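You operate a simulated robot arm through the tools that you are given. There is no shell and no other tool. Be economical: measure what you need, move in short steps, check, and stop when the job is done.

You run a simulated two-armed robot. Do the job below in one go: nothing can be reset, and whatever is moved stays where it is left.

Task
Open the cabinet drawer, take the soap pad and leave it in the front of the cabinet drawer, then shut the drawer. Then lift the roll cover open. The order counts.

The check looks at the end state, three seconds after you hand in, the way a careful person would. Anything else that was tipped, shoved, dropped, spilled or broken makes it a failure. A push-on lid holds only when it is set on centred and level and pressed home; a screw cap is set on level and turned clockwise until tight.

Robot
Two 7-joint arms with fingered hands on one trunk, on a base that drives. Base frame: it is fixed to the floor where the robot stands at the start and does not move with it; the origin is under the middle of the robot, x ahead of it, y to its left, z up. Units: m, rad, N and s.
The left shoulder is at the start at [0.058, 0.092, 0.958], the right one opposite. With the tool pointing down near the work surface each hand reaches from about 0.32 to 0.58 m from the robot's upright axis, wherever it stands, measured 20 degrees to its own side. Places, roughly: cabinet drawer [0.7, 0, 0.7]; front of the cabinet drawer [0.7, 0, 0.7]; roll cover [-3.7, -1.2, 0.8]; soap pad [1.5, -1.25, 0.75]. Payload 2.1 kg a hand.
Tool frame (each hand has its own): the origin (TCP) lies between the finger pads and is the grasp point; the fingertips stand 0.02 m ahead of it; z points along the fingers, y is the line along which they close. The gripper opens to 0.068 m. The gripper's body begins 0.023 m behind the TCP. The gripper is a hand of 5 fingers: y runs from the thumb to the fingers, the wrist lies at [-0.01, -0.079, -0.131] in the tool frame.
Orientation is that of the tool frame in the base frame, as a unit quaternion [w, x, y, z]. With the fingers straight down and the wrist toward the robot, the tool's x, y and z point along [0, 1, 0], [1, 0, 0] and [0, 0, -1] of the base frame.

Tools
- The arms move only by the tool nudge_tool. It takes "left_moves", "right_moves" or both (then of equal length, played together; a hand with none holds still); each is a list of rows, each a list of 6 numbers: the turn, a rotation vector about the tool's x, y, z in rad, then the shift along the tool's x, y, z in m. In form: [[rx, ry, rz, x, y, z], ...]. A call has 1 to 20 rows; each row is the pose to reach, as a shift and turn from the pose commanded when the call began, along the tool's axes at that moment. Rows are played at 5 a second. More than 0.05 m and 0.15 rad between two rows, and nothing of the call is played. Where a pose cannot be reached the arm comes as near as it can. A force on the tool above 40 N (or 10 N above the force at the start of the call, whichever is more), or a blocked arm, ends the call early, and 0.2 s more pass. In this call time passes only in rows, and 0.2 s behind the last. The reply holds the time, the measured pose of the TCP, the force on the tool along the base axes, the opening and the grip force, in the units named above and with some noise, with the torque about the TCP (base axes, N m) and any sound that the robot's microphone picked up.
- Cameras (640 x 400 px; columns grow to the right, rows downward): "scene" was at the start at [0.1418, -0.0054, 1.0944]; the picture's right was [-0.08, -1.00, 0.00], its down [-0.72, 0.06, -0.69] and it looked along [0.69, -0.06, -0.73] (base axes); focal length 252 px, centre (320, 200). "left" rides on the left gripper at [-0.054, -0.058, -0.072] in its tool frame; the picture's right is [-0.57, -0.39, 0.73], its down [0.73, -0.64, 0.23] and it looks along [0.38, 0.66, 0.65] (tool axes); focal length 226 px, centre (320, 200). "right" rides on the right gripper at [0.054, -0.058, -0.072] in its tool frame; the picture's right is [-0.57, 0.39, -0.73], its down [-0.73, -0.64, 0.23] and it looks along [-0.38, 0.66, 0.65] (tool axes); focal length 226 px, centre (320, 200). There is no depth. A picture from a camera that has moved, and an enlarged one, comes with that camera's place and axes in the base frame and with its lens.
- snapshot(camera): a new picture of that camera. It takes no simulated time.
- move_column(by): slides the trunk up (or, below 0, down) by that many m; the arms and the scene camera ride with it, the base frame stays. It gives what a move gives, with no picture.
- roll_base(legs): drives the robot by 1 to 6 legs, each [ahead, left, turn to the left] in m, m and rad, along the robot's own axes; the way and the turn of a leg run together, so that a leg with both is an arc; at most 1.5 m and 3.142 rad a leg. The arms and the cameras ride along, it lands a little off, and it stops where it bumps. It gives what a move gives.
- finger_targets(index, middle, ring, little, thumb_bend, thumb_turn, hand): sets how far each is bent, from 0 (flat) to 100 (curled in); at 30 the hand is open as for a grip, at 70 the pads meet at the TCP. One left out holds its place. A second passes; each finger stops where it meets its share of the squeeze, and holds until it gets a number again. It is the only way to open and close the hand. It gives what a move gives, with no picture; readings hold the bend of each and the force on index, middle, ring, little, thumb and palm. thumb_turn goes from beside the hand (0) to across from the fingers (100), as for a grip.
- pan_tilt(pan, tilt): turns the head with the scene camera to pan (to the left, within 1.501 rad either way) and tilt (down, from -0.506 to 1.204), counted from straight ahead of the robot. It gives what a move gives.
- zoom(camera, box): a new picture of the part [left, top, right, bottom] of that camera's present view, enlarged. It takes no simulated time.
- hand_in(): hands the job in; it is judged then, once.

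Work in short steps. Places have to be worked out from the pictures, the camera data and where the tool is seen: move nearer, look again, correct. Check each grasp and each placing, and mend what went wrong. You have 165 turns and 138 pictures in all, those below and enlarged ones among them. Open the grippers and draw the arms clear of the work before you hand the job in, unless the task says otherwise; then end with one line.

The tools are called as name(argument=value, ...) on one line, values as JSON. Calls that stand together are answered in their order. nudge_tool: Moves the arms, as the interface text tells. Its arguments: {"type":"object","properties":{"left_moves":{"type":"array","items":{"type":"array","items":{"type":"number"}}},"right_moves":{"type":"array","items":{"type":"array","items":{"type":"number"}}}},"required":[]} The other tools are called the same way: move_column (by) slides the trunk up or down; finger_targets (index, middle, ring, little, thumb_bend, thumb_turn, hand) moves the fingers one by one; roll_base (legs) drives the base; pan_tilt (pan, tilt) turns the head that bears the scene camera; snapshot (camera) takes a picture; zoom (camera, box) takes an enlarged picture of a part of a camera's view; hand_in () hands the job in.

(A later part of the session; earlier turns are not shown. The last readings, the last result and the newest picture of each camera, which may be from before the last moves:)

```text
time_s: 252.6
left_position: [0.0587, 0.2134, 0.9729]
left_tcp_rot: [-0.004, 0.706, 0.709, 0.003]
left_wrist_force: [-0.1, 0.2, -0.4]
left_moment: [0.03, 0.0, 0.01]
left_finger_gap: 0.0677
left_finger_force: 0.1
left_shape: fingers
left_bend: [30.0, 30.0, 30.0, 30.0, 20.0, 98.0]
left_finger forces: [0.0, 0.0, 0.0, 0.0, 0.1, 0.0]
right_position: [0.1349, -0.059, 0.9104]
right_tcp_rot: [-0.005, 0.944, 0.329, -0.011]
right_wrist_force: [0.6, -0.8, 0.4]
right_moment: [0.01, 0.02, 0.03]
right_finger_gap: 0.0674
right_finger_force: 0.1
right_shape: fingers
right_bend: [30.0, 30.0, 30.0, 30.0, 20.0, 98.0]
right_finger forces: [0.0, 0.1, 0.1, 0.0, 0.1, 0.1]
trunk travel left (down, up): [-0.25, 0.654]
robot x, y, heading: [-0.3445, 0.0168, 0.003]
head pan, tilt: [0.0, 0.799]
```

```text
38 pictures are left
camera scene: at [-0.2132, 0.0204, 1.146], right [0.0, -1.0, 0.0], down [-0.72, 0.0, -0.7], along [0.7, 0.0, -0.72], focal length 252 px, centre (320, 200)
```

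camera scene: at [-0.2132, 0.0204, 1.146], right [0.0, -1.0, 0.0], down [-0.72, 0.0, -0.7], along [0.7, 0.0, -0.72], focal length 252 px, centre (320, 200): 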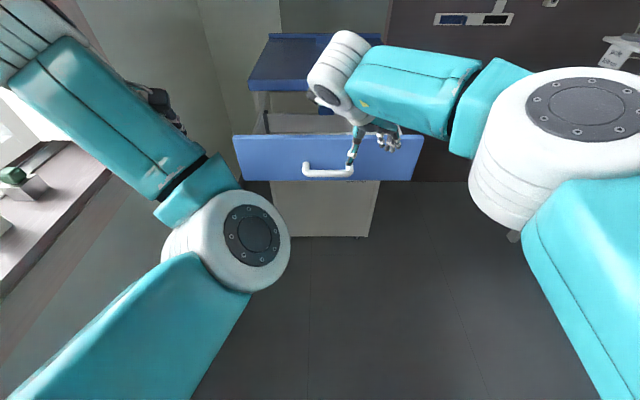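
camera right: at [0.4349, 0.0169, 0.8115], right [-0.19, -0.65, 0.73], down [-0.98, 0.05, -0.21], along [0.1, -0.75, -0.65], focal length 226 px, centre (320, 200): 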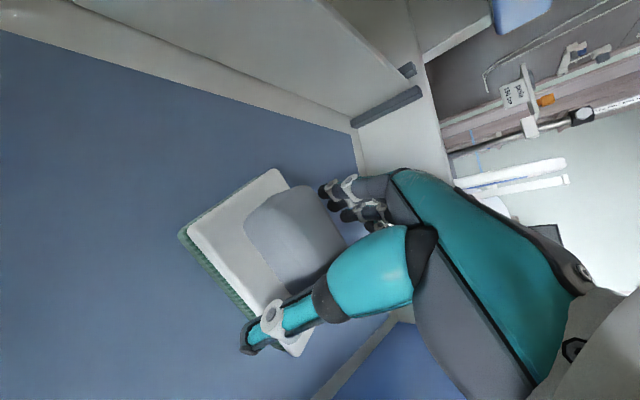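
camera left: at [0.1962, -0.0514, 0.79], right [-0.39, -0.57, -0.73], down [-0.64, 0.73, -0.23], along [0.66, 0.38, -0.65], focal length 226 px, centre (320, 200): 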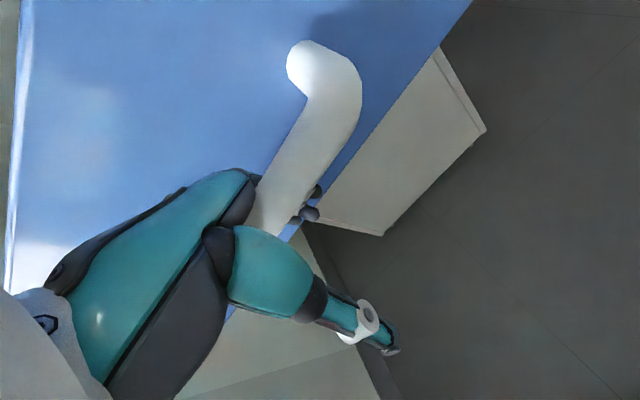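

Pad placed. Now shut the drawer: withdraw the right hand back and up, bring the left hand (fingers down) to z≈0.77 to push the drawer front above the handle.

nudge_tool(right_moves=[[0, 0, 0, -0.02, -0.016, -0.03], [0, 0, 0, -0.04, -0.032, -0.05], [0, 0, 0, -0.06, -0.048, -0.05], [0, 0, 0, -0.08, -0.064, -0.05]])

nudge_tool(left_moves=[[0, 0, 0, -0.01, 0, 0.04], [0, 0, 0, -0.02, 0, 0.08], [0, 0, 0, -0.035, 0, 0.12], [0, 0, 0, -0.05, 0, 0.16], [0, 0, 0, -0.07, 0, 0.203]])

snapshot(camera="scene")

```text
time_s: 253.6
left_position: [0.0589, 0.2128, 0.9724]
left_tcp_rot: [-0.004, 0.706, 0.708, 0.002]
left_wrist_force: [0.4, 0.2, 0.5]
left_moment: [0.02, 0.0, 0.01]
left_finger_gap: 0.0672
left_finger_force: 0.2
left_shape: fingers
left_bend: [30.0, 30.0, 30.0, 30.0, 20.0, 98.0]
left_finger forces: [0.0, 0.1, 0.0, 0.0, 0.1, 0.0]
right_position: [0.0362, -0.0582, 0.9629]
right_tcp_rot: [-0.003, 0.944, 0.329, -0.01]
right_wrist_force: [-0.1, 0.3, -0.2]
right_moment: [0.0, -0.01, -0.01]
right_finger_gap: 0.0674
right_finger_force: 0.3
right_shape: fingers
right_bend: [30.0, 30.0, 30.0, 30.0, 20.0, 98.0]
right_finger forces: [0.0, 0.1, 0.0, 0.0, 0.0, 0.0]
trunk travel left (down, up): [-0.25, 0.654]
robot x, y, heading: [-0.3475, 0.0198, 0.002]
head pan, tilt: [0.0, 0.799]
```

```text
time_s: 254.8
left_position: [0.0596, 0.146, 0.7688]
left_tcp_rot: [-0.004, 0.705, 0.709, 0.003]
left_wrist_force: [0.2, 0.5, 0.2]
left_moment: [0.03, -0.01, 0.02]
left_finger_gap: 0.0676
left_finger_force: 0.1
left_shape: fingers
left_bend: [30.0, 30.0, 30.0, 30.0, 20.0, 98.0]
left_finger forces: [0.0, 0.0, 0.1, 0.0, 0.1, 0.0]
right_position: [0.0357, -0.0595, 0.9638]
right_tcp_rot: [-0.003, 0.944, 0.329, -0.01]
right_wrist_force: [0.0, 0.2, 0.4]
right_moment: [-0.03, -0.01, 0.01]
right_finger_gap: 0.0673
right_finger_force: 0.1
right_shape: fingers
right_bend: [30.0, 30.0, 30.0, 30.0, 20.0, 98.0]
right_finger forces: [0.1, 0.0, 0.0, 0.1, 0.0, 0.1]
trunk travel left (down, up): [-0.25, 0.654]
robot x, y, heading: [-0.3485, 0.0161, 0.002]
head pan, tilt: [0.0, 0.799]
```

```text
37 pictures are left
camera scene: at [-0.2132, 0.0204, 1.146], right [0.0, -1.0, 0.0], down [-0.72, 0.0, -0.7], along [0.7, 0.0, -0.72], focal length 252 px, centre (320, 200)
```

scene: 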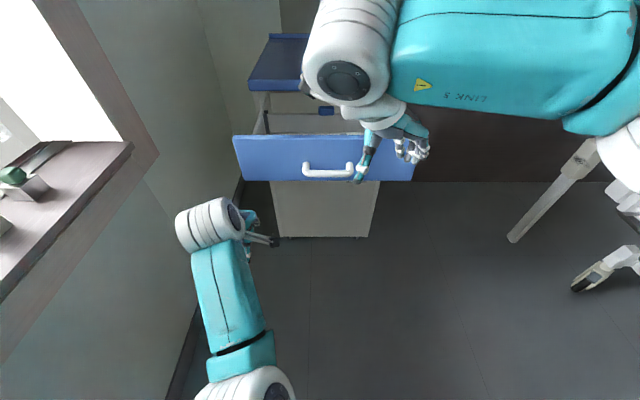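

Left hand is positioned; drive forward to push (first 0.38 m, then fine).

roll_base(legs=[[0.4, 0, 0]])

snapshot(camera="left")

snapshot(camera="scene")

```text
time_s: 257.3
left_position: [0.4619, 0.1461, 0.7694]
left_tcp_rot: [-0.004, 0.707, 0.708, 0.003]
left_wrist_force: [0.2, -0.3, 0.0]
left_moment: [-0.01, -0.01, 0.0]
left_finger_gap: 0.0675
left_finger_force: 0.1
left_shape: fingers
left_bend: [30.0, 30.0, 30.0, 30.0, 20.0, 98.0]
left_finger forces: [0.0, 0.0, 0.1, 0.0, 0.0, 0.0]
right_position: [0.4357, -0.0576, 0.9634]
right_tcp_rot: [-0.004, 0.944, 0.329, -0.01]
right_wrist_force: [-0.7, -0.5, 0.4]
right_moment: [0.01, -0.01, 0.01]
right_finger_gap: 0.0676
right_finger_force: 0.0
right_shape: fingers
right_bend: [30.0, 30.0, 30.0, 30.0, 20.0, 98.0]
right_finger forces: [0.0, 0.0, 0.1, 0.1, 0.1, 0.0]
trunk travel left (down, up): [-0.25, 0.654]
robot x, y, heading: [0.0536, 0.0186, -0.003]
head pan, tilt: [0.0, 0.799]
```

```text
36 pictures are left
camera left: at [0.4024, 0.0911, 0.8407], right [-0.39, -0.56, -0.73], down [-0.64, 0.73, -0.22], along [0.66, 0.39, -0.64], focal length 226 px, centre (320, 200)
```

left: 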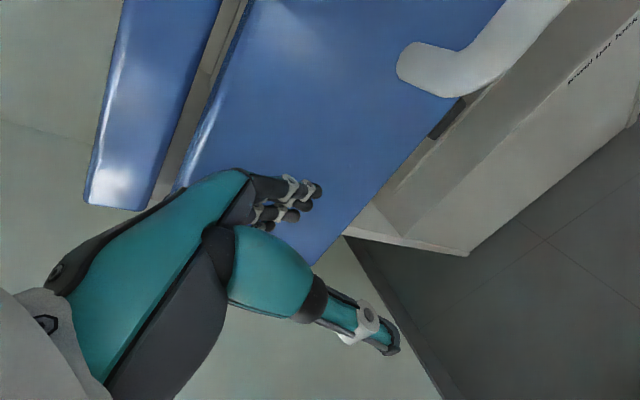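

```text
35 pictures are left
camera scene: at [0.1877, 0.0213, 1.146], right [0.0, -1.0, 0.0], down [-0.72, 0.0, -0.7], along [0.7, 0.0, -0.72], focal length 252 px, centre (320, 200)
```

scene: 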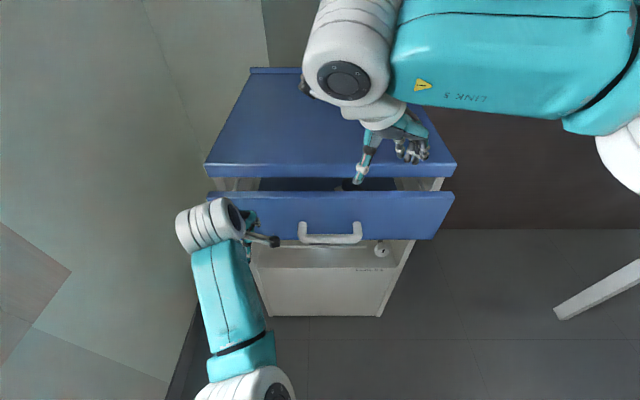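

About 5 cm remain; push with the arm, watching force.

nudge_tool(left_moves=[[0, 0, 0, 0, 0.012, 0], [0, 0, 0, 0, 0.024, 0], [0, 0, 0, 0, 0.034, 0], [0, 0, 0, 0, 0.042, 0], [0, 0, 0, 0, 0.05, 0], [0, 0, 0, 0, 0.056, 0], [0, 0, 0, 0, 0.062, 0], [0, 0, 0, 0, 0.066, 0]])

snapshot(camera="left")

zoom(camera="scene", box=[190, 130, 470, 290])

```text
time_s: 258.6
left_position: [0.5095, 0.1471, 0.7698]
left_tcp_rot: [-0.006, 0.706, 0.708, 0.002]
left_wrist_force: [-31.9, -2.6, 5.3]
left_moment: [0.07, -0.37, 0.24]
left_finger_gap: 0.0628
left_finger_force: 16.0
left_shape: fingers
left_bend: [36.0, 53.0, 41.0, 34.0, 20.0, 98.0]
left_finger forces: [2.7, 15.3, 10.9, 3.5, 0.0, 0.1]
right_position: [0.4319, -0.0572, 0.9656]
right_tcp_rot: [-0.004, 0.944, 0.33, -0.009]
right_wrist_force: [0.6, 0.7, -0.4]
right_moment: [-0.01, -0.01, 0.01]
right_finger_gap: 0.0675
right_finger_force: 0.0
right_shape: fingers
right_bend: [30.0, 30.0, 30.0, 30.0, 20.0, 98.0]
right_finger forces: [0.0, 0.1, 0.0, 0.1, 0.0, 0.0]
trunk travel left (down, up): [-0.25, 0.654]
robot x, y, heading: [0.0549, 0.0187, 0.006]
head pan, tilt: [0.0, 0.799]
stopped in row 6 (left hand): the force on the tool passed its limit (the readings are from after the stop); the commanded pose is now the measured one
```

```text
34 pictures are left
camera left: at [0.4515, 0.0925, 0.8413], right [-0.39, -0.56, -0.73], down [-0.64, 0.73, -0.22], along [0.66, 0.39, -0.65], focal length 226 px, centre (320, 200)
```

left: 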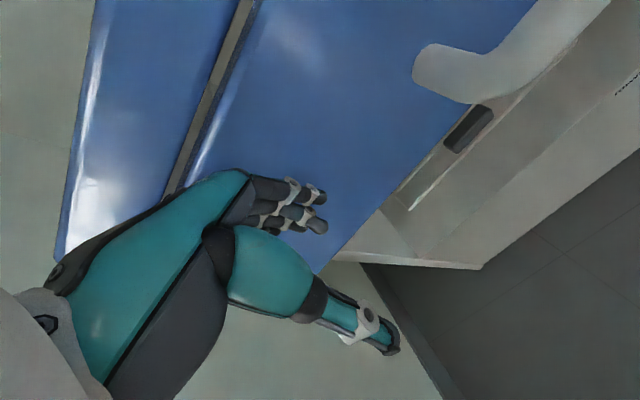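

```text
2.29 times, centred on (330, 210) of scene
camera zoom: at [0.1832, 0.0212, 1.1465], right [0.0, -1.0, 0.0], down [-0.71, 0.0, -0.7], along [0.7, 0.0, -0.71], focal length 577 px, centre (297, 177)
```

zoom: 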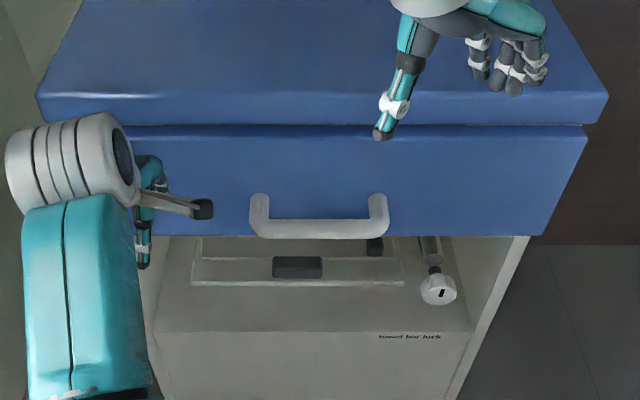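

Drawer is shut (contact at the same x=0.508 as originally, 32 N stop). Retreat and head toward the roll cover at (−3.7, −1.2).

nudge_tool(left_moves=[[0, 0, 0, 0, -0.03, 0], [0, 0, 0, 0, -0.06, -0.01], [0, 0, 0, 0, -0.08, -0.04], [0, 0, 0, 0, -0.08, -0.08], [0, 0, 0, 0, -0.08, -0.12]])

roll_base(legs=[[-0.35, -0.03, 0]])

move_column(by=0.3)

roll_base(legs=[[0, 0, 3.14], [1.35, 0.03, 0]])

pan_tilt(pan=0.3, tilt=0.4)

snapshot(camera="scene")

```text
time_s: 259.9
left_position: [0.4343, 0.1446, 0.8909]
left_tcp_rot: [-0.005, 0.707, 0.708, 0.002]
left_wrist_force: [1.3, -0.3, -0.7]
left_moment: [0.0, -0.02, 0.04]
left_finger_gap: 0.0675
left_finger_force: 0.0
left_shape: fingers
left_bend: [30.0, 30.0, 30.0, 30.0, 20.0, 98.0]
left_finger forces: [0.0, 0.1, 0.1, 0.0, 0.0, 0.0]
right_position: [0.4354, -0.0585, 0.9641]
right_tcp_rot: [-0.004, 0.944, 0.329, -0.011]
right_wrist_force: [-0.7, 0.3, 0.0]
right_moment: [0.01, 0.0, -0.02]
right_finger_gap: 0.0676
right_finger_force: 0.0
right_shape: fingers
right_bend: [30.0, 30.0, 30.0, 30.0, 20.0, 98.0]
right_finger forces: [0.0, 0.0, 0.1, 0.0, 0.0, 0.0]
trunk travel left (down, up): [-0.25, 0.654]
robot x, y, heading: [0.055, 0.0227, 0.003]
head pan, tilt: [0.0, 0.799]
```

```text
time_s: 262.1
left_position: [0.0827, 0.1152, 0.8909]
left_tcp_rot: [-0.006, 0.704, 0.711, 0.001]
left_wrist_force: [-0.4, -0.7, 0.7]
left_moment: [0.01, 0.0, -0.02]
left_finger_gap: 0.0676
left_finger_force: 0.0
left_shape: fingers
left_bend: [30.0, 30.0, 30.0, 30.0, 20.0, 98.0]
left_finger forces: [0.0, 0.0, 0.0, 0.1, 0.1, 0.0]
right_position: [0.0846, -0.0871, 0.9627]
right_tcp_rot: [-0.003, 0.943, 0.333, -0.01]
right_wrist_force: [0.2, 0.0, 0.6]
right_moment: [-0.03, -0.04, -0.04]
right_finger_gap: 0.0673
right_finger_force: 0.1
right_shape: fingers
right_bend: [30.0, 30.0, 30.0, 30.0, 20.0, 98.0]
right_finger forces: [0.0, 0.0, 0.1, 0.0, 0.0, 0.0]
trunk travel left (down, up): [-0.25, 0.654]
robot x, y, heading: [-0.2953, -0.0122, 0.011]
head pan, tilt: [0.0, 0.799]
```

```text
time_s: 265.1
left_position: [0.0821, 0.1147, 1.1891]
left_tcp_rot: [-0.006, 0.704, 0.71, 0.001]
left_wrist_force: [-0.5, 0.0, -0.6]
left_moment: [0.0, 0.0, 0.01]
left_finger_gap: 0.0676
left_finger_force: 0.1
left_shape: fingers
left_bend: [30.0, 30.0, 30.0, 30.0, 20.0, 98.0]
left_finger forces: [0.0, 0.0, 0.0, 0.0, 0.0, 0.0]
right_position: [0.0841, -0.0867, 1.2636]
right_tcp_rot: [-0.003, 0.943, 0.332, -0.01]
right_wrist_force: [-0.1, 0.5, -0.1]
right_moment: [-0.04, 0.02, 0.0]
right_finger_gap: 0.0674
right_finger_force: 0.1
right_shape: fingers
right_bend: [30.0, 30.0, 30.0, 30.0, 20.0, 98.0]
right_finger forces: [0.0, 0.0, 0.0, 0.1, 0.0, 0.0]
trunk travel left (down, up): [-0.55, 0.354]
robot x, y, heading: [-0.3003, -0.0181, 0.01]
head pan, tilt: [0.0, 0.799]
```

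```text
time_s: 279.0
left_position: [-2.0169, -0.0238, 1.1899]
left_tcp_rot: [-0.002, -0.673, 0.739, -0.005]
left_wrist_force: [0.5, 0.1, -0.1]
left_moment: [0.01, -0.02, -0.01]
left_finger_gap: 0.0675
left_finger_force: 0.0
left_shape: fingers
left_bend: [30.0, 30.0, 30.0, 30.0, 20.0, 98.0]
left_finger forces: [0.0, 0.1, 0.0, 0.1, 0.0, 0.1]
right_position: [-1.9982, 0.178, 1.2644]
right_tcp_rot: [0.01, -0.283, 0.959, -0.004]
right_wrist_force: [0.3, 0.0, -0.6]
right_moment: [0.01, -0.01, -0.01]
right_finger_gap: 0.0676
right_finger_force: 0.1
right_shape: fingers
right_bend: [30.0, 30.0, 30.0, 30.0, 20.0, 98.0]
right_finger forces: [0.0, 0.0, 0.0, 0.0, 0.0, 0.1]
trunk travel left (down, up): [-0.55, 0.354]
robot x, y, heading: [-1.6253, 0.0644, 3.054]
head pan, tilt: [0.0, 0.799]
```

```text
time_s: 279.9
left_position: [-2.0171, -0.0247, 1.1904]
left_tcp_rot: [-0.001, -0.674, 0.738, -0.006]
left_wrist_force: [0.2, 0.0, 0.4]
left_moment: [0.0, -0.04, 0.01]
left_finger_gap: 0.0679
left_finger_force: 0.0
left_shape: fingers
left_bend: [30.0, 30.0, 30.0, 30.0, 20.0, 98.0]
left_finger forces: [0.1, 0.0, 0.0, 0.1, 0.1, 0.0]
right_position: [-1.9982, 0.1778, 1.2625]
right_tcp_rot: [0.01, -0.284, 0.959, -0.005]
right_wrist_force: [-0.4, 0.9, -0.2]
right_moment: [-0.01, 0.01, -0.01]
right_finger_gap: 0.0676
right_finger_force: 0.0
right_shape: fingers
right_bend: [30.0, 30.0, 30.0, 30.0, 20.0, 98.0]
right_finger forces: [0.0, 0.0, 0.0, 0.0, 0.1, 0.0]
trunk travel left (down, up): [-0.55, 0.354]
robot x, y, heading: [-1.6247, 0.0661, 3.054]
head pan, tilt: [0.3, 0.4]
```

```text
32 pictures are left
camera scene: at [-1.7341, 0.0491, 1.483], right [-0.21, 0.98, 0.0], down [0.38, 0.08, -0.92], along [-0.9, -0.19, -0.39], focal length 252 px, centre (320, 200)
```

scene: 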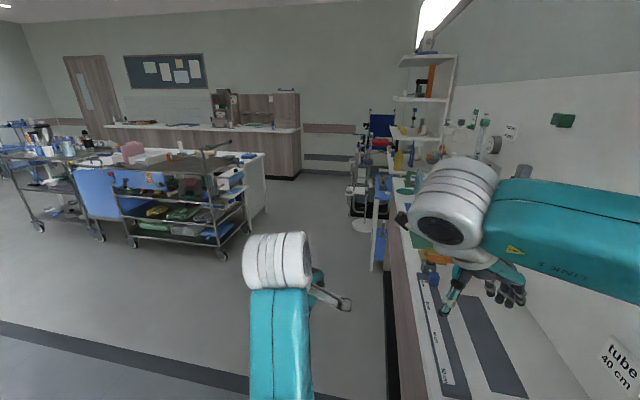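

Zoom on the trolley near (−3.7, −1.2) to find the roll cover.

zoom(camera="scene", box=[60, 120, 280, 265])

roll_base(legs=[[0.25, 0.4, 0.08]])

roll_base(legs=[[0.65, 0.65, 0]])

pan_tilt(pan=0.0, tilt=0.55)

snapshot(camera="scene")

```text
2.76 times, centred on (170, 192) of scene
camera zoom: at [-1.7341, 0.0491, 1.483], right [-0.21, 0.98, 0.0], down [0.38, 0.08, -0.92], along [-0.9, -0.19, -0.39], focal length 697 px, centre (734, 221)
```

zoom: 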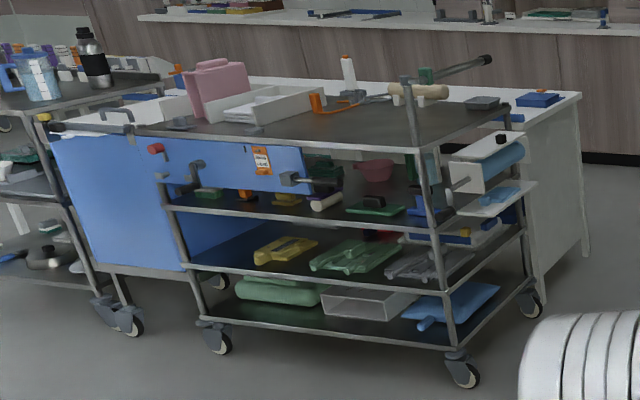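

```text
time_s: 282.7
left_position: [-2.2815, -0.4391, 1.1891]
left_tcp_rot: [-0.001, -0.705, 0.709, -0.005]
left_wrist_force: [0.2, 0.3, 0.7]
left_moment: [0.01, 0.03, -0.01]
left_finger_gap: 0.0677
left_finger_force: 0.1
left_shape: fingers
left_bend: [30.0, 30.0, 30.0, 30.0, 20.0, 98.0]
left_finger forces: [0.0, 0.0, 0.1, 0.0, 0.0, 0.0]
right_position: [-2.2797, -0.236, 1.2644]
right_tcp_rot: [0.01, -0.325, 0.946, -0.004]
right_wrist_force: [0.4, 0.6, -0.6]
right_moment: [-0.03, -0.01, 0.01]
right_finger_gap: 0.0678
right_finger_force: 0.1
right_shape: fingers
right_bend: [30.0, 30.0, 30.0, 30.0, 20.0, 98.0]
right_finger forces: [0.0, 0.0, 0.0, 0.0, 0.0, 0.0]
trunk travel left (down, up): [-0.55, 0.354]
robot x, y, heading: [-1.9047, -0.3203, 3.137]
head pan, tilt: [0.3, 0.4]
```

```text
time_s: 287.5
left_position: [-2.9334, -1.0945, 1.1907]
left_tcp_rot: [-0.002, -0.706, 0.709, -0.006]
left_wrist_force: [0.2, -0.1, -0.8]
left_moment: [0.06, 0.0, -0.02]
left_finger_gap: 0.0678
left_finger_force: 0.0
left_shape: fingers
left_bend: [30.0, 30.0, 30.0, 30.0, 20.0, 98.0]
left_finger forces: [0.0, 0.0, 0.0, 0.0, 0.1, 0.0]
right_position: [-2.9335, -0.8921, 1.2633]
right_tcp_rot: [0.01, -0.325, 0.946, -0.004]
right_wrist_force: [0.1, -0.5, 0.5]
right_moment: [0.01, 0.01, 0.01]
right_finger_gap: 0.0676
right_finger_force: 0.0
right_shape: fingers
right_bend: [30.0, 30.0, 30.0, 30.0, 20.0, 98.0]
right_finger forces: [0.0, 0.0, 0.1, 0.1, 0.1, 0.0]
trunk travel left (down, up): [-0.55, 0.354]
robot x, y, heading: [-2.5507, -0.972, 3.134]
head pan, tilt: [0.3, 0.4]
```

```text
time_s: 288.3
left_position: [-2.933, -1.094, 1.1888]
left_tcp_rot: [-0.002, -0.705, 0.709, -0.005]
left_wrist_force: [0.1, 0.5, -0.1]
left_moment: [0.03, -0.04, 0.01]
left_finger_gap: 0.0676
left_finger_force: 0.1
left_shape: fingers
left_bend: [30.0, 30.0, 30.0, 30.0, 20.0, 98.0]
left_finger forces: [0.0, 0.1, 0.1, 0.0, 0.0, 0.1]
right_position: [-2.9323, -0.8911, 1.2644]
right_tcp_rot: [0.01, -0.325, 0.946, -0.004]
right_wrist_force: [0.3, -0.4, -0.1]
right_moment: [-0.02, 0.02, 0.02]
right_finger_gap: 0.0677
right_finger_force: 0.0
right_shape: fingers
right_bend: [30.0, 30.0, 30.0, 30.0, 20.0, 98.0]
right_finger forces: [0.0, 0.0, 0.0, 0.0, 0.1, 0.1]
trunk travel left (down, up): [-0.55, 0.354]
robot x, y, heading: [-2.5487, -0.9728, 3.135]
head pan, tilt: [0.0, 0.55]
```

```text
30 pictures are left
camera scene: at [-2.6592, -0.9703, 1.4694], right [0.0, 1.0, 0.0], down [0.52, 0.0, -0.85], along [-0.85, 0.0, -0.52], focal length 252 px, centre (320, 200)
```

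scene: 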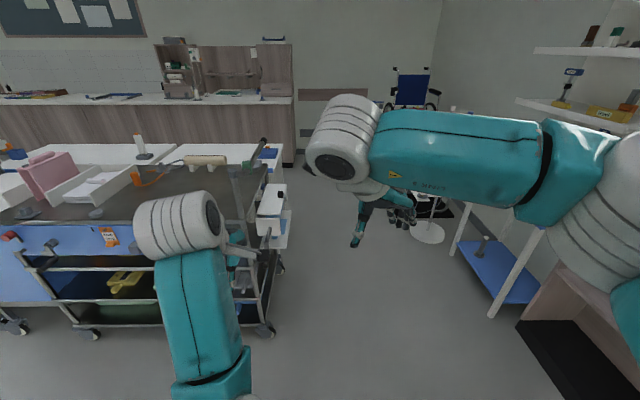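

The roll dispenser on the trolley's +y end matches (−3.71, −1.21, 0.8). Zoom on it.

zoom(camera="scene", box=[235, 140, 315, 260])

```text
3.33 times, centred on (275, 200) of scene
camera zoom: at [-2.6592, -0.9703, 1.4694], right [0.0, 1.0, 0.0], down [0.52, 0.0, -0.85], along [-0.85, 0.0, -0.52], focal length 842 px, centre (470, 200)
```

zoom: 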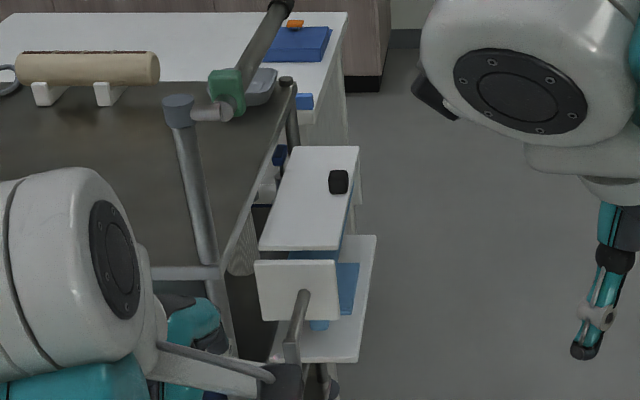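

The cover is the white plate with a black knob at its outer edge, hinge on the trolley side; a push rod (z≈1.07, y≈−1.24) runs above the hinge. I'll use the left hand facing −x so the pinch axis is parallel to the hinge. Approach and lower.

roll_base(legs=[[0.5, 0.07, 0.005]])

move_column(by=-0.2)

pan_tilt(pan=0.15, tilt=0.7)

snapshot(camera="scene")

snapshot(camera="left")

```text
time_s: 291.2
left_position: [-3.4265, -1.1613, 1.1906]
left_tcp_rot: [-0.002, -0.705, 0.709, -0.005]
left_wrist_force: [0.4, 0.2, -0.1]
left_moment: [0.0, -0.01, 0.0]
left_finger_gap: 0.0675
left_finger_force: 0.0
left_shape: fingers
left_bend: [30.0, 30.0, 30.0, 30.0, 20.0, 98.0]
left_finger forces: [0.1, 0.0, 0.0, 0.1, 0.0, 0.0]
right_position: [-3.4252, -0.9584, 1.2633]
right_tcp_rot: [0.01, -0.324, 0.946, -0.004]
right_wrist_force: [-0.5, -0.1, -0.8]
right_moment: [0.01, 0.0, -0.03]
right_finger_gap: 0.0676
right_finger_force: 0.0
right_shape: fingers
right_bend: [30.0, 30.0, 30.0, 30.0, 20.0, 98.0]
right_finger forces: [0.1, 0.0, 0.0, 0.0, 0.1, 0.0]
trunk travel left (down, up): [-0.55, 0.354]
robot x, y, heading: [-3.0422, -1.0459, 3.134]
head pan, tilt: [0.0, 0.55]
```

```text
time_s: 293.4
left_position: [-3.4256, -1.161, 0.9901]
left_tcp_rot: [-0.001, -0.705, 0.71, -0.005]
left_wrist_force: [0.1, -0.7, -0.8]
left_moment: [-0.06, 0.01, 0.0]
left_finger_gap: 0.0674
left_finger_force: 0.0
left_shape: fingers
left_bend: [30.0, 30.0, 30.0, 30.0, 20.0, 98.0]
left_finger forces: [0.0, 0.1, 0.1, 0.0, 0.1, 0.1]
right_position: [-3.4232, -0.9588, 1.0641]
right_tcp_rot: [0.01, -0.324, 0.946, -0.004]
right_wrist_force: [0.1, 0.7, -0.1]
right_moment: [-0.01, -0.01, -0.05]
right_finger_gap: 0.0674
right_finger_force: 0.1
right_shape: fingers
right_bend: [30.0, 30.0, 30.0, 30.0, 20.0, 98.0]
right_finger forces: [0.1, 0.0, 0.0, 0.1, 0.1, 0.0]
trunk travel left (down, up): [-0.35, 0.554]
robot x, y, heading: [-3.0464, -1.0419, 3.133]
head pan, tilt: [0.0, 0.55]
```

```text
time_s: 294.1
left_position: [-3.4254, -1.1623, 0.9904]
left_tcp_rot: [-0.002, -0.705, 0.709, -0.005]
left_wrist_force: [0.3, 0.2, -0.2]
left_moment: [-0.03, 0.0, -0.03]
left_finger_gap: 0.0679
left_finger_force: 0.0
left_shape: fingers
left_bend: [30.0, 30.0, 30.0, 30.0, 20.0, 98.0]
left_finger forces: [0.0, 0.0, 0.0, 0.1, 0.0, 0.1]
right_position: [-3.424, -0.9602, 1.0641]
right_tcp_rot: [0.01, -0.324, 0.946, -0.004]
right_wrist_force: [0.1, 0.2, 0.5]
right_moment: [0.0, 0.0, -0.02]
right_finger_gap: 0.0674
right_finger_force: 0.0
right_shape: fingers
right_bend: [30.0, 30.0, 30.0, 30.0, 20.0, 98.0]
right_finger forces: [0.0, 0.0, 0.1, 0.1, 0.0, 0.0]
trunk travel left (down, up): [-0.35, 0.554]
robot x, y, heading: [-3.042, -1.0385, 3.138]
head pan, tilt: [0.15, 0.7]
```

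```text
28 pictures are left
camera scene: at [-3.1644, -1.0503, 1.2553], right [-0.14, 0.99, 0.0], down [0.64, 0.09, -0.77], along [-0.76, -0.11, -0.64], focal length 252 px, centre (320, 200)
```

scene: 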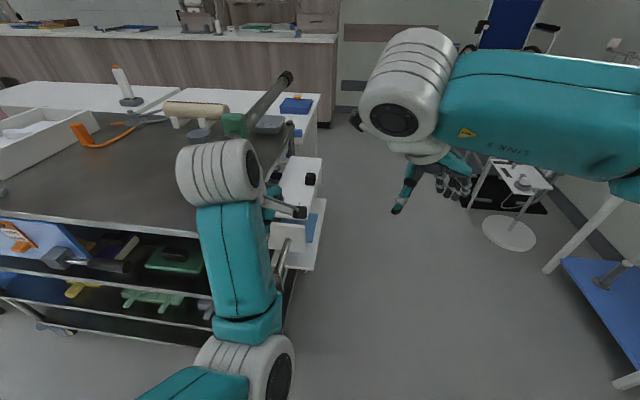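

```text
27 pictures are left
camera left: at [-3.3673, -1.1061, 1.0616], right [0.4, 0.56, -0.73], down [0.64, -0.74, -0.22], along [-0.66, -0.38, -0.65], focal length 226 px, centre (320, 200)
```

left: 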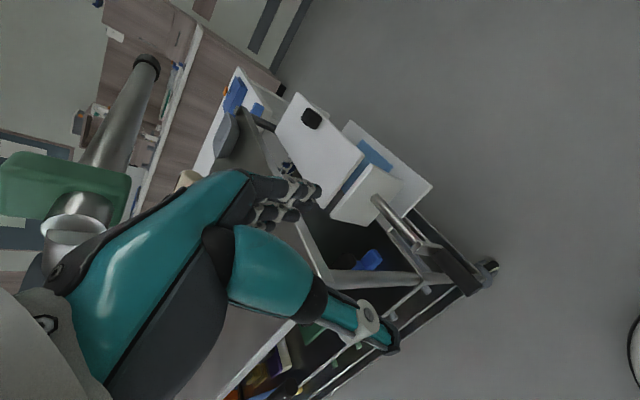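

Knob triangulates to (−3.688, −1.152, 0.875). Advance with a slight +y offset to stay clear of the green rod joint.

roll_base(legs=[[0.17, -0.025, 0]])

nudge_tool(left_moves=[[0, 0, 0, 0, 0.03, 0.0], [0, 0, 0, 0, 0.06, 0.01], [0, 0, 0, 0, 0.085, 0.03]])

snapshot(camera="left")

snapshot(camera="scene")

```text
time_s: 295.6
left_position: [-3.5968, -1.1382, 0.989]
left_tcp_rot: [-0.002, -0.706, 0.708, -0.006]
left_wrist_force: [-0.2, 0.4, 0.1]
left_moment: [0.0, 0.04, 0.01]
left_finger_gap: 0.0676
left_finger_force: 0.1
left_shape: fingers
left_bend: [30.0, 30.0, 30.0, 30.0, 20.0, 98.0]
left_finger forces: [0.0, 0.1, 0.0, 0.0, 0.0, 0.1]
right_position: [-3.5967, -0.9355, 1.0632]
right_tcp_rot: [0.01, -0.328, 0.945, -0.004]
right_wrist_force: [0.0, 0.7, 0.2]
right_moment: [0.0, -0.01, -0.02]
right_finger_gap: 0.0675
right_finger_force: 0.0
right_shape: fingers
right_bend: [30.0, 30.0, 30.0, 30.0, 20.0, 98.0]
right_finger forces: [0.1, 0.0, 0.1, 0.0, 0.2, 0.0]
trunk travel left (down, up): [-0.35, 0.554]
robot x, y, heading: [-3.2182, -1.0179, 3.142]
head pan, tilt: [0.15, 0.7]
```

```text
time_s: 296.4
left_position: [-3.6802, -1.1375, 0.9579]
left_tcp_rot: [-0.001, -0.706, 0.708, -0.006]
left_wrist_force: [-0.8, 0.2, 0.2]
left_moment: [0.0, -0.01, -0.01]
left_finger_gap: 0.0676
left_finger_force: 0.1
left_shape: fingers
left_bend: [30.0, 30.0, 30.0, 30.0, 20.0, 98.0]
left_finger forces: [0.0, 0.0, 0.0, 0.0, 0.1, 0.1]
right_position: [-3.5972, -0.9362, 1.0639]
right_tcp_rot: [0.011, -0.327, 0.945, -0.003]
right_wrist_force: [0.8, -0.9, -0.6]
right_moment: [0.0, -0.01, -0.02]
right_finger_gap: 0.0676
right_finger_force: 0.0
right_shape: fingers
right_bend: [30.0, 30.0, 30.0, 30.0, 20.0, 98.0]
right_finger forces: [0.0, 0.1, 0.0, 0.1, 0.0, 0.1]
trunk travel left (down, up): [-0.35, 0.554]
robot x, y, heading: [-3.2171, -1.0161, 3.135]
head pan, tilt: [0.15, 0.7]
```

```text
26 pictures are left
camera left: at [-3.6229, -1.0826, 1.0303], right [0.39, 0.56, -0.73], down [0.64, -0.74, -0.22], along [-0.66, -0.38, -0.65], focal length 226 px, centre (320, 200)
```

left: 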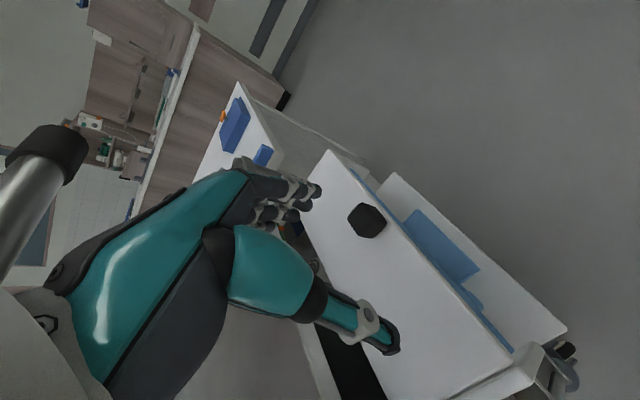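

```text
25 pictures are left
camera scene: at [-3.3362, -1.0255, 1.2552], right [-0.15, 0.99, 0.0], down [0.64, 0.1, -0.76], along [-0.76, -0.11, -0.64], focal length 252 px, centre (320, 200)
```

scene: 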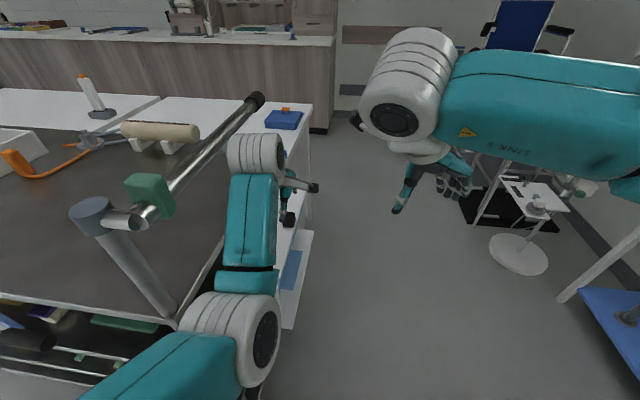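

Better triangulation puts the knob at (−3.742, −1.162, 0.84). Move base 0.05 on and adjust, going down to just above the knob.

roll_base(legs=[[0.05, 0, 0]])

nudge_tool(left_moves=[[0, 0, 0, 0.012, 0.006, 0.025], [0, 0, 0, 0.022, 0.012, 0.05], [0, 0, 0, 0.022, 0.012, 0.075]])

snapshot(camera="left")

```text
time_s: 297.3
left_position: [-3.7313, -1.1373, 0.9583]
left_tcp_rot: [-0.002, -0.706, 0.708, -0.006]
left_wrist_force: [-0.5, -0.5, 0.7]
left_moment: [0.02, -0.04, -0.02]
left_finger_gap: 0.0674
left_finger_force: 0.0
left_shape: fingers
left_bend: [30.0, 30.0, 30.0, 30.0, 20.0, 98.0]
left_finger forces: [0.0, 0.0, 0.1, 0.0, 0.0, 0.0]
right_position: [-3.6479, -0.9352, 1.0631]
right_tcp_rot: [0.01, -0.328, 0.945, -0.005]
right_wrist_force: [0.5, 0.5, 0.2]
right_moment: [0.02, 0.03, 0.0]
right_finger_gap: 0.0675
right_finger_force: 0.1
right_shape: fingers
right_bend: [30.0, 30.0, 30.0, 30.0, 20.0, 98.0]
right_finger forces: [0.0, 0.0, 0.0, 0.1, 0.1, 0.1]
trunk travel left (down, up): [-0.35, 0.554]
robot x, y, heading: [-3.2643, -1.0108, 3.138]
head pan, tilt: [0.15, 0.7]
```

```text
time_s: 298.1
left_position: [-3.743, -1.161, 0.8842]
left_tcp_rot: [-0.002, -0.706, 0.708, -0.005]
left_wrist_force: [0.2, -1.0, 0.5]
left_moment: [0.01, 0.01, 0.04]
left_finger_gap: 0.0676
left_finger_force: 0.1
left_shape: fingers
left_bend: [30.0, 30.0, 30.0, 30.0, 20.0, 98.0]
left_finger forces: [0.1, 0.1, 0.0, 0.0, 0.0, 0.0]
right_position: [-3.6464, -0.9347, 1.0634]
right_tcp_rot: [0.01, -0.327, 0.945, -0.004]
right_wrist_force: [0.2, 0.1, -0.6]
right_moment: [-0.01, -0.01, 0.04]
right_finger_gap: 0.0674
right_finger_force: 0.1
right_shape: fingers
right_bend: [30.0, 30.0, 30.0, 30.0, 20.0, 98.0]
right_finger forces: [0.0, 0.1, 0.0, 0.0, 0.0, 0.1]
trunk travel left (down, up): [-0.35, 0.554]
robot x, y, heading: [-3.2699, -1.0168, 3.136]
head pan, tilt: [0.15, 0.7]
```

```text
24 pictures are left
camera left: at [-3.6845, -1.1048, 0.9555], right [0.39, 0.56, -0.73], down [0.64, -0.74, -0.22], along [-0.66, -0.38, -0.65], focal length 226 px, centre (320, 200)
```

left: 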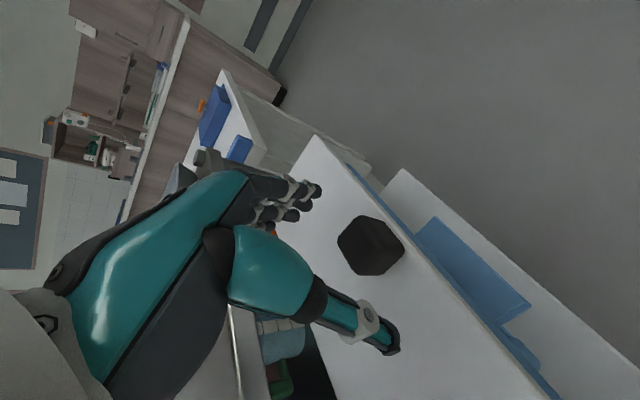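

Aligned over the knob. Descend around it with small steps.

nudge_tool(left_moves=[[0, 0, 0, -0.002, 0.002, 0.012], [0, 0, 0, -0.002, 0.002, 0.024], [0, 0, 0, -0.002, 0.002, 0.032], [0, 0, 0, -0.002, 0.002, 0.038]])

snapshot(camera="left")

```text
time_s: 299.1
left_position: [-3.7439, -1.1588, 0.8451]
left_tcp_rot: [-0.002, -0.707, 0.708, -0.006]
left_wrist_force: [0.0, 0.9, 0.4]
left_moment: [-0.01, 0.02, 0.01]
left_finger_gap: 0.0675
left_finger_force: 0.1
left_shape: fingers
left_bend: [30.0, 30.0, 30.0, 30.0, 20.0, 98.0]
left_finger forces: [0.0, 0.0, 0.1, 0.2, 0.0, 0.0]
right_position: [-3.6463, -0.9353, 1.0644]
right_tcp_rot: [0.01, -0.328, 0.945, -0.004]
right_wrist_force: [-0.5, 0.5, -0.8]
right_moment: [0.0, 0.02, -0.01]
right_finger_gap: 0.0676
right_finger_force: 0.1
right_shape: fingers
right_bend: [30.0, 30.0, 30.0, 30.0, 20.0, 98.0]
right_finger forces: [0.0, 0.0, 0.0, 0.1, 0.1, 0.0]
trunk travel left (down, up): [-0.35, 0.554]
robot x, y, heading: [-3.2659, -1.0117, 3.139]
head pan, tilt: [0.15, 0.7]
```

```text
23 pictures are left
camera left: at [-3.6866, -1.1027, 0.9174], right [0.39, 0.56, -0.73], down [0.64, -0.74, -0.22], along [-0.66, -0.38, -0.65], focal length 226 px, centre (320, 200)
```

left: 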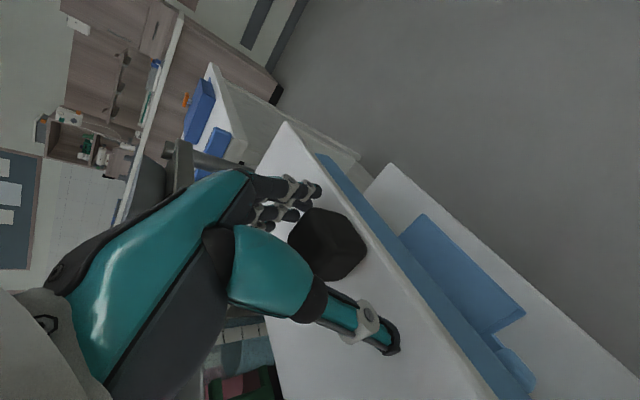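

Knob is between thumb and fingers. A touch lower, then close.

nudge_tool(left_moves=[[0, 0, 0, 0, 0, 0.005], [0, 0, 0, 0, 0, 0.01]])

finger_targets(hand="left", index=75, middle=75, ring=75, little=75, thumb_bend=75)

snapshot(camera="left")

```text
time_s: 299.7
left_position: [-3.743, -1.1588, 0.8378]
left_tcp_rot: [-0.004, -0.707, 0.707, -0.003]
left_wrist_force: [1.5, -0.1, 12.7]
left_moment: [-0.07, 0.47, -0.01]
left_finger_gap: 0.0677
left_finger_force: 6.4
left_shape: fingers
left_bend: [30.0, 30.0, 30.0, 30.0, 20.0, 98.0]
left_finger forces: [0.5, 12.2, 0.0, 0.1, 0.0, 0.0]
right_position: [-3.6454, -0.9354, 1.0646]
right_tcp_rot: [0.01, -0.327, 0.945, -0.004]
right_wrist_force: [-0.2, 0.3, -0.3]
right_moment: [0.01, -0.01, 0.04]
right_finger_gap: 0.0672
right_finger_force: 0.1
right_shape: fingers
right_bend: [30.0, 30.0, 30.0, 30.0, 20.0, 98.0]
right_finger forces: [0.1, 0.0, 0.0, 0.0, 0.0, 0.0]
trunk travel left (down, up): [-0.35, 0.554]
robot x, y, heading: [-3.2647, -1.013, 3.143]
head pan, tilt: [0.15, 0.7]
```

```text
time_s: 300.5
left_position: [-3.746, -1.1605, 0.8406]
left_tcp_rot: [0.009, 0.708, -0.706, 0.001]
left_wrist_force: [-4.7, -3.8, 19.6]
left_moment: [0.09, 0.39, -0.06]
left_finger_gap: 0.0203
left_finger_force: 21.9
left_shape: fingers
left_bend: [52.0, 40.0, 73.0, 75.0, 58.0, 97.0]
left_finger forces: [15.1, 7.8, 6.9, 0.0, 14.5, 0.1]
right_position: [-3.6456, -0.9354, 1.0637]
right_tcp_rot: [0.011, -0.328, 0.945, -0.004]
right_wrist_force: [-0.1, 0.1, 1.3]
right_moment: [-0.01, 0.02, 0.0]
right_finger_gap: 0.0672
right_finger_force: 0.0
right_shape: fingers
right_bend: [30.0, 30.0, 30.0, 30.0, 20.0, 98.0]
right_finger forces: [0.0, 0.0, 0.0, 0.1, 0.0, 0.1]
trunk travel left (down, up): [-0.35, 0.554]
robot x, y, heading: [-3.2669, -1.013, 3.14]
head pan, tilt: [0.15, 0.7]
stopped (left hand): the force on the tool passed its limit (the readings are from after the stop); the commanded pose is now the measured one
```

```text
22 pictures are left
camera left: at [-3.6866, -1.1044, 0.9116], right [0.38, 0.56, -0.74], down [0.64, -0.73, -0.23], along [-0.67, -0.39, -0.63], focal length 226 px, centre (320, 200)
```

left: 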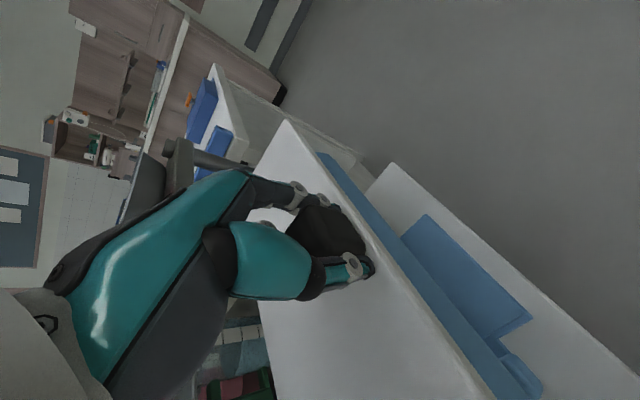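

Knob is pinched. Begin lifting in an arc about the hinge (y ≈ −1.245).

nudge_tool(left_moves=[[0, 0, 0, 0.0, 0, -0.01], [0, 0, 0, 0.002, 0, -0.02], [0, 0, 0, 0.006, 0, -0.03], [0, 0, 0, 0.01, 0, -0.04], [0, 0, 0, 0.016, 0, -0.05]])

snapshot(camera="left")

```text
time_s: 301.7
left_position: [-3.7457, -1.1782, 0.8873]
left_tcp_rot: [0.002, 0.707, -0.707, 0.003]
left_wrist_force: [-1.7, -15.6, -20.1]
left_moment: [0.25, -0.21, 0.18]
left_finger_gap: 0.0201
left_finger_force: 20.1
left_shape: fingers
left_bend: [52.0, 46.0, 61.0, 75.0, 58.0, 96.0]
left_finger forces: [7.4, 0.0, 24.1, 0.2, 8.5, 0.1]
right_position: [-3.6483, -0.9378, 1.0632]
right_tcp_rot: [0.011, -0.327, 0.945, -0.003]
right_wrist_force: [-0.1, -1.0, 1.3]
right_moment: [0.01, 0.01, -0.02]
right_finger_gap: 0.0678
right_finger_force: 0.1
right_shape: fingers
right_bend: [30.0, 30.0, 30.0, 30.0, 20.0, 98.0]
right_finger forces: [0.0, 0.0, 0.0, 0.1, 0.1, 0.0]
trunk travel left (down, up): [-0.35, 0.554]
robot x, y, heading: [-3.2632, -1.0142, 3.139]
head pan, tilt: [0.15, 0.7]
```

```text
21 pictures are left
camera left: at [-3.6882, -1.122, 0.9593], right [0.39, 0.56, -0.73], down [0.64, -0.73, -0.22], along [-0.66, -0.38, -0.64], focal length 226 px, centre (320, 200)
```

left: 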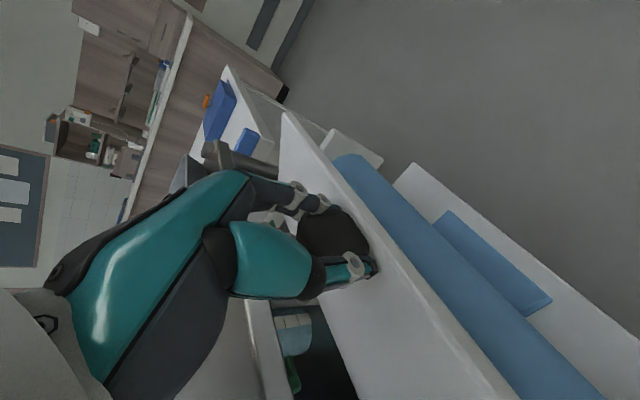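

The cover is up ~40° (hinge computed at y ≈ −1.2315, radius 0.071). Continue the arc, tilting the hand's upper part toward +y to stay clear of the rod.

nudge_tool(left_moves=[[0, 0.1, 0, 0.005, 0, -0.006], [0, 0.2, 0, 0.011, 0, -0.011], [0, 0.3, 0, 0.018, 0, -0.015], [0, 0.4, 0, 0.025, 0, -0.019], [0, 0.45, 0, 0.031, 0, -0.021]])

snapshot(camera="left")

```text
time_s: 302.9
left_position: [-3.7465, -1.2044, 0.9115]
left_tcp_rot: [-0.164, -0.688, 0.689, -0.161]
left_wrist_force: [-0.2, 6.2, 6.4]
left_moment: [0.11, -0.03, -0.02]
left_finger_gap: 0.02
left_finger_force: 9.2
left_shape: fingers
left_bend: [52.0, 46.0, 75.0, 75.0, 61.0, 93.0]
left_finger forces: [8.1, 0.0, 1.5, 0.0, 8.7, 0.1]
right_position: [-3.6465, -0.934, 1.0641]
right_tcp_rot: [0.011, -0.326, 0.945, -0.004]
right_wrist_force: [1.5, 0.4, 0.4]
right_moment: [0.01, 0.03, 0.01]
right_finger_gap: 0.0676
right_finger_force: 0.0
right_shape: fingers
right_bend: [30.0, 30.0, 30.0, 30.0, 20.0, 98.0]
right_finger forces: [0.0, 0.0, 0.0, 0.1, 0.0, 0.0]
trunk travel left (down, up): [-0.35, 0.554]
robot x, y, heading: [-3.2671, -1.013, 3.141]
head pan, tilt: [0.15, 0.7]
```

```text
20 pictures are left
camera left: at [-3.6869, -1.1231, 0.9516], right [0.38, 0.18, -0.91], down [0.64, -0.76, 0.12], along [-0.67, -0.62, -0.41], focal length 226 px, centre (320, 200)
```

left: 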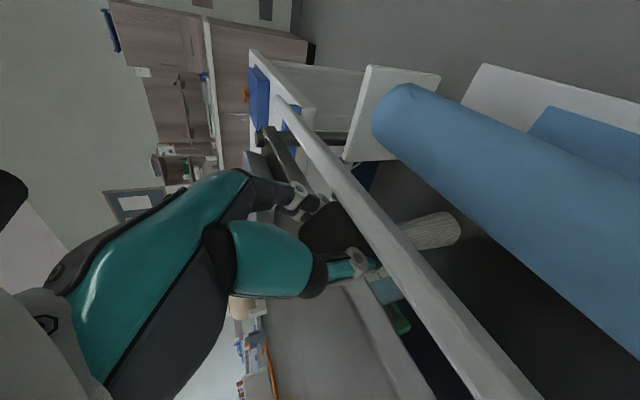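

Cover is almost vertical. Continue over the top (−y) about 4.5 cm.

nudge_tool(left_moves=[[0, 0.03, 0, 0.008, 0, 0.002], [0, 0.06, 0, 0.016, 0, 0.005], [0, 0.09, 0, 0.024, 0, 0.01], [0, 0.12, 0, 0.032, 0, 0.016], [0, 0.15, 0, 0.04, 0, 0.022]])

snapshot(camera="left")

```text
time_s: 304.1
left_position: [-3.7446, -1.2502, 0.9092]
left_tcp_rot: [0.215, 0.674, -0.674, 0.213]
left_wrist_force: [-3.8, 4.8, 12.8]
left_moment: [0.31, 0.04, 0.03]
left_finger_gap: 0.016
left_finger_force: 12.8
left_shape: fingers
left_bend: [51.0, 46.0, 75.0, 75.0, 64.0, 95.0]
left_finger forces: [14.4, 0.0, 1.9, 0.0, 9.2, 0.0]
right_position: [-3.6465, -0.9337, 1.0644]
right_tcp_rot: [0.011, -0.327, 0.945, -0.005]
right_wrist_force: [0.4, 0.3, -0.2]
right_moment: [-0.02, -0.01, -0.01]
right_finger_gap: 0.0675
right_finger_force: 0.0
right_shape: fingers
right_bend: [30.0, 30.0, 30.0, 30.0, 20.0, 98.0]
right_finger forces: [0.1, 0.0, 0.1, 0.0, 0.1, 0.0]
trunk travel left (down, up): [-0.35, 0.554]
robot x, y, heading: [-3.2655, -1.0143, 3.14]
head pan, tilt: [0.15, 0.7]
```

```text
19 pictures are left
camera left: at [-3.6863, -1.164, 0.9359], right [0.38, 0.05, -0.92], down [0.64, -0.73, 0.23], along [-0.67, -0.68, -0.31], focal length 226 px, centre (320, 200)
```

left: 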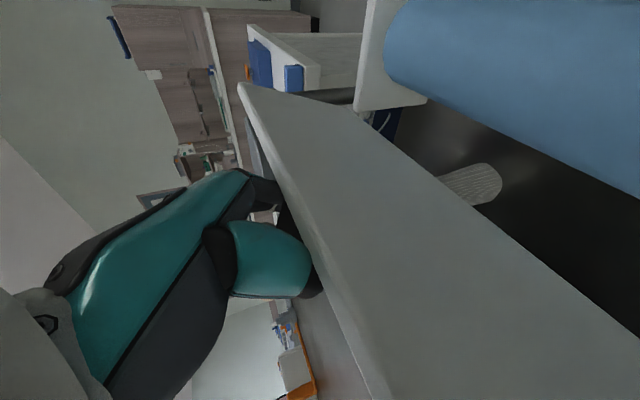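

Past vertical. Push a bit further toward the stop, then release.

nudge_tool(left_moves=[[0, 0.03, 0, 0.005, 0, 0.007], [0, 0.06, 0, 0.01, 0, 0.016], [0, 0.09, 0, 0.013, 0, 0.024]])

finger_targets(hand="left", index=30, middle=30, ring=30, little=30, thumb_bend=20)

snapshot(camera="left")

```text
time_s: 304.9
left_position: [-3.7461, -1.2703, 0.9002]
left_tcp_rot: [-0.244, -0.665, 0.666, -0.234]
left_wrist_force: [1.1, 8.5, 14.6]
left_moment: [0.35, -0.19, -0.01]
left_finger_gap: 0.009
left_finger_force: 21.7
left_shape: fingers
left_bend: [71.0, 46.0, 75.0, 75.0, 69.0, 96.0]
left_finger forces: [17.5, 0.1, 0.0, 0.0, 26.0, 0.0]
right_position: [-3.6463, -0.9323, 1.0627]
right_tcp_rot: [0.01, -0.327, 0.945, -0.004]
right_wrist_force: [-0.8, 0.7, -0.4]
right_moment: [-0.03, -0.01, -0.01]
right_finger_gap: 0.0675
right_finger_force: 0.0
right_shape: fingers
right_bend: [30.0, 30.0, 30.0, 30.0, 20.0, 98.0]
right_finger forces: [0.0, 0.0, 0.1, 0.0, 0.1, 0.0]
trunk travel left (down, up): [-0.35, 0.554]
robot x, y, heading: [-3.2695, -1.0092, 3.135]
head pan, tilt: [0.15, 0.7]
stopped in row 3 (left hand): the force on the tool passed its limit (the readings are from after the stop); the commanded pose is now the measured one
```

```text
time_s: 305.9
left_position: [-3.7457, -1.2707, 0.8996]
left_tcp_rot: [-0.242, -0.665, 0.666, -0.235]
left_wrist_force: [-2.7, 4.1, 7.5]
left_moment: [0.16, -0.05, 0.03]
left_finger_gap: 0.0672
left_finger_force: 4.3
left_shape: fingers
left_bend: [30.0, 30.0, 30.0, 30.0, 21.0, 98.0]
left_finger forces: [4.3, 0.1, 0.0, 0.0, 3.3, 2.0]
right_position: [-3.6473, -0.9339, 1.0641]
right_tcp_rot: [0.01, -0.327, 0.945, -0.005]
right_wrist_force: [-0.1, -0.2, -0.3]
right_moment: [0.01, 0.05, 0.02]
right_finger_gap: 0.0673
right_finger_force: 0.1
right_shape: fingers
right_bend: [30.0, 30.0, 30.0, 30.0, 20.0, 98.0]
right_finger forces: [0.1, 0.0, 0.0, 0.0, 0.0, 0.1]
trunk travel left (down, up): [-0.35, 0.554]
robot x, y, heading: [-3.2643, -1.0118, 3.138]
head pan, tilt: [0.15, 0.7]
```

```text
18 pictures are left
camera left: at [-3.6871, -1.1823, 0.9202], right [0.38, -0.03, -0.92], down [0.64, -0.71, 0.28], along [-0.67, -0.7, -0.25], focal length 226 px, centre (320, 200)
```

left: 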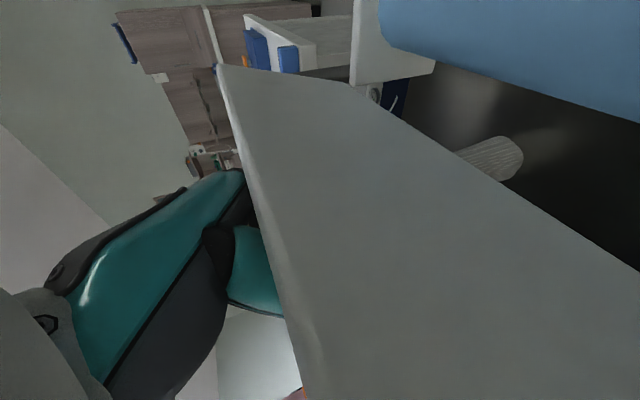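

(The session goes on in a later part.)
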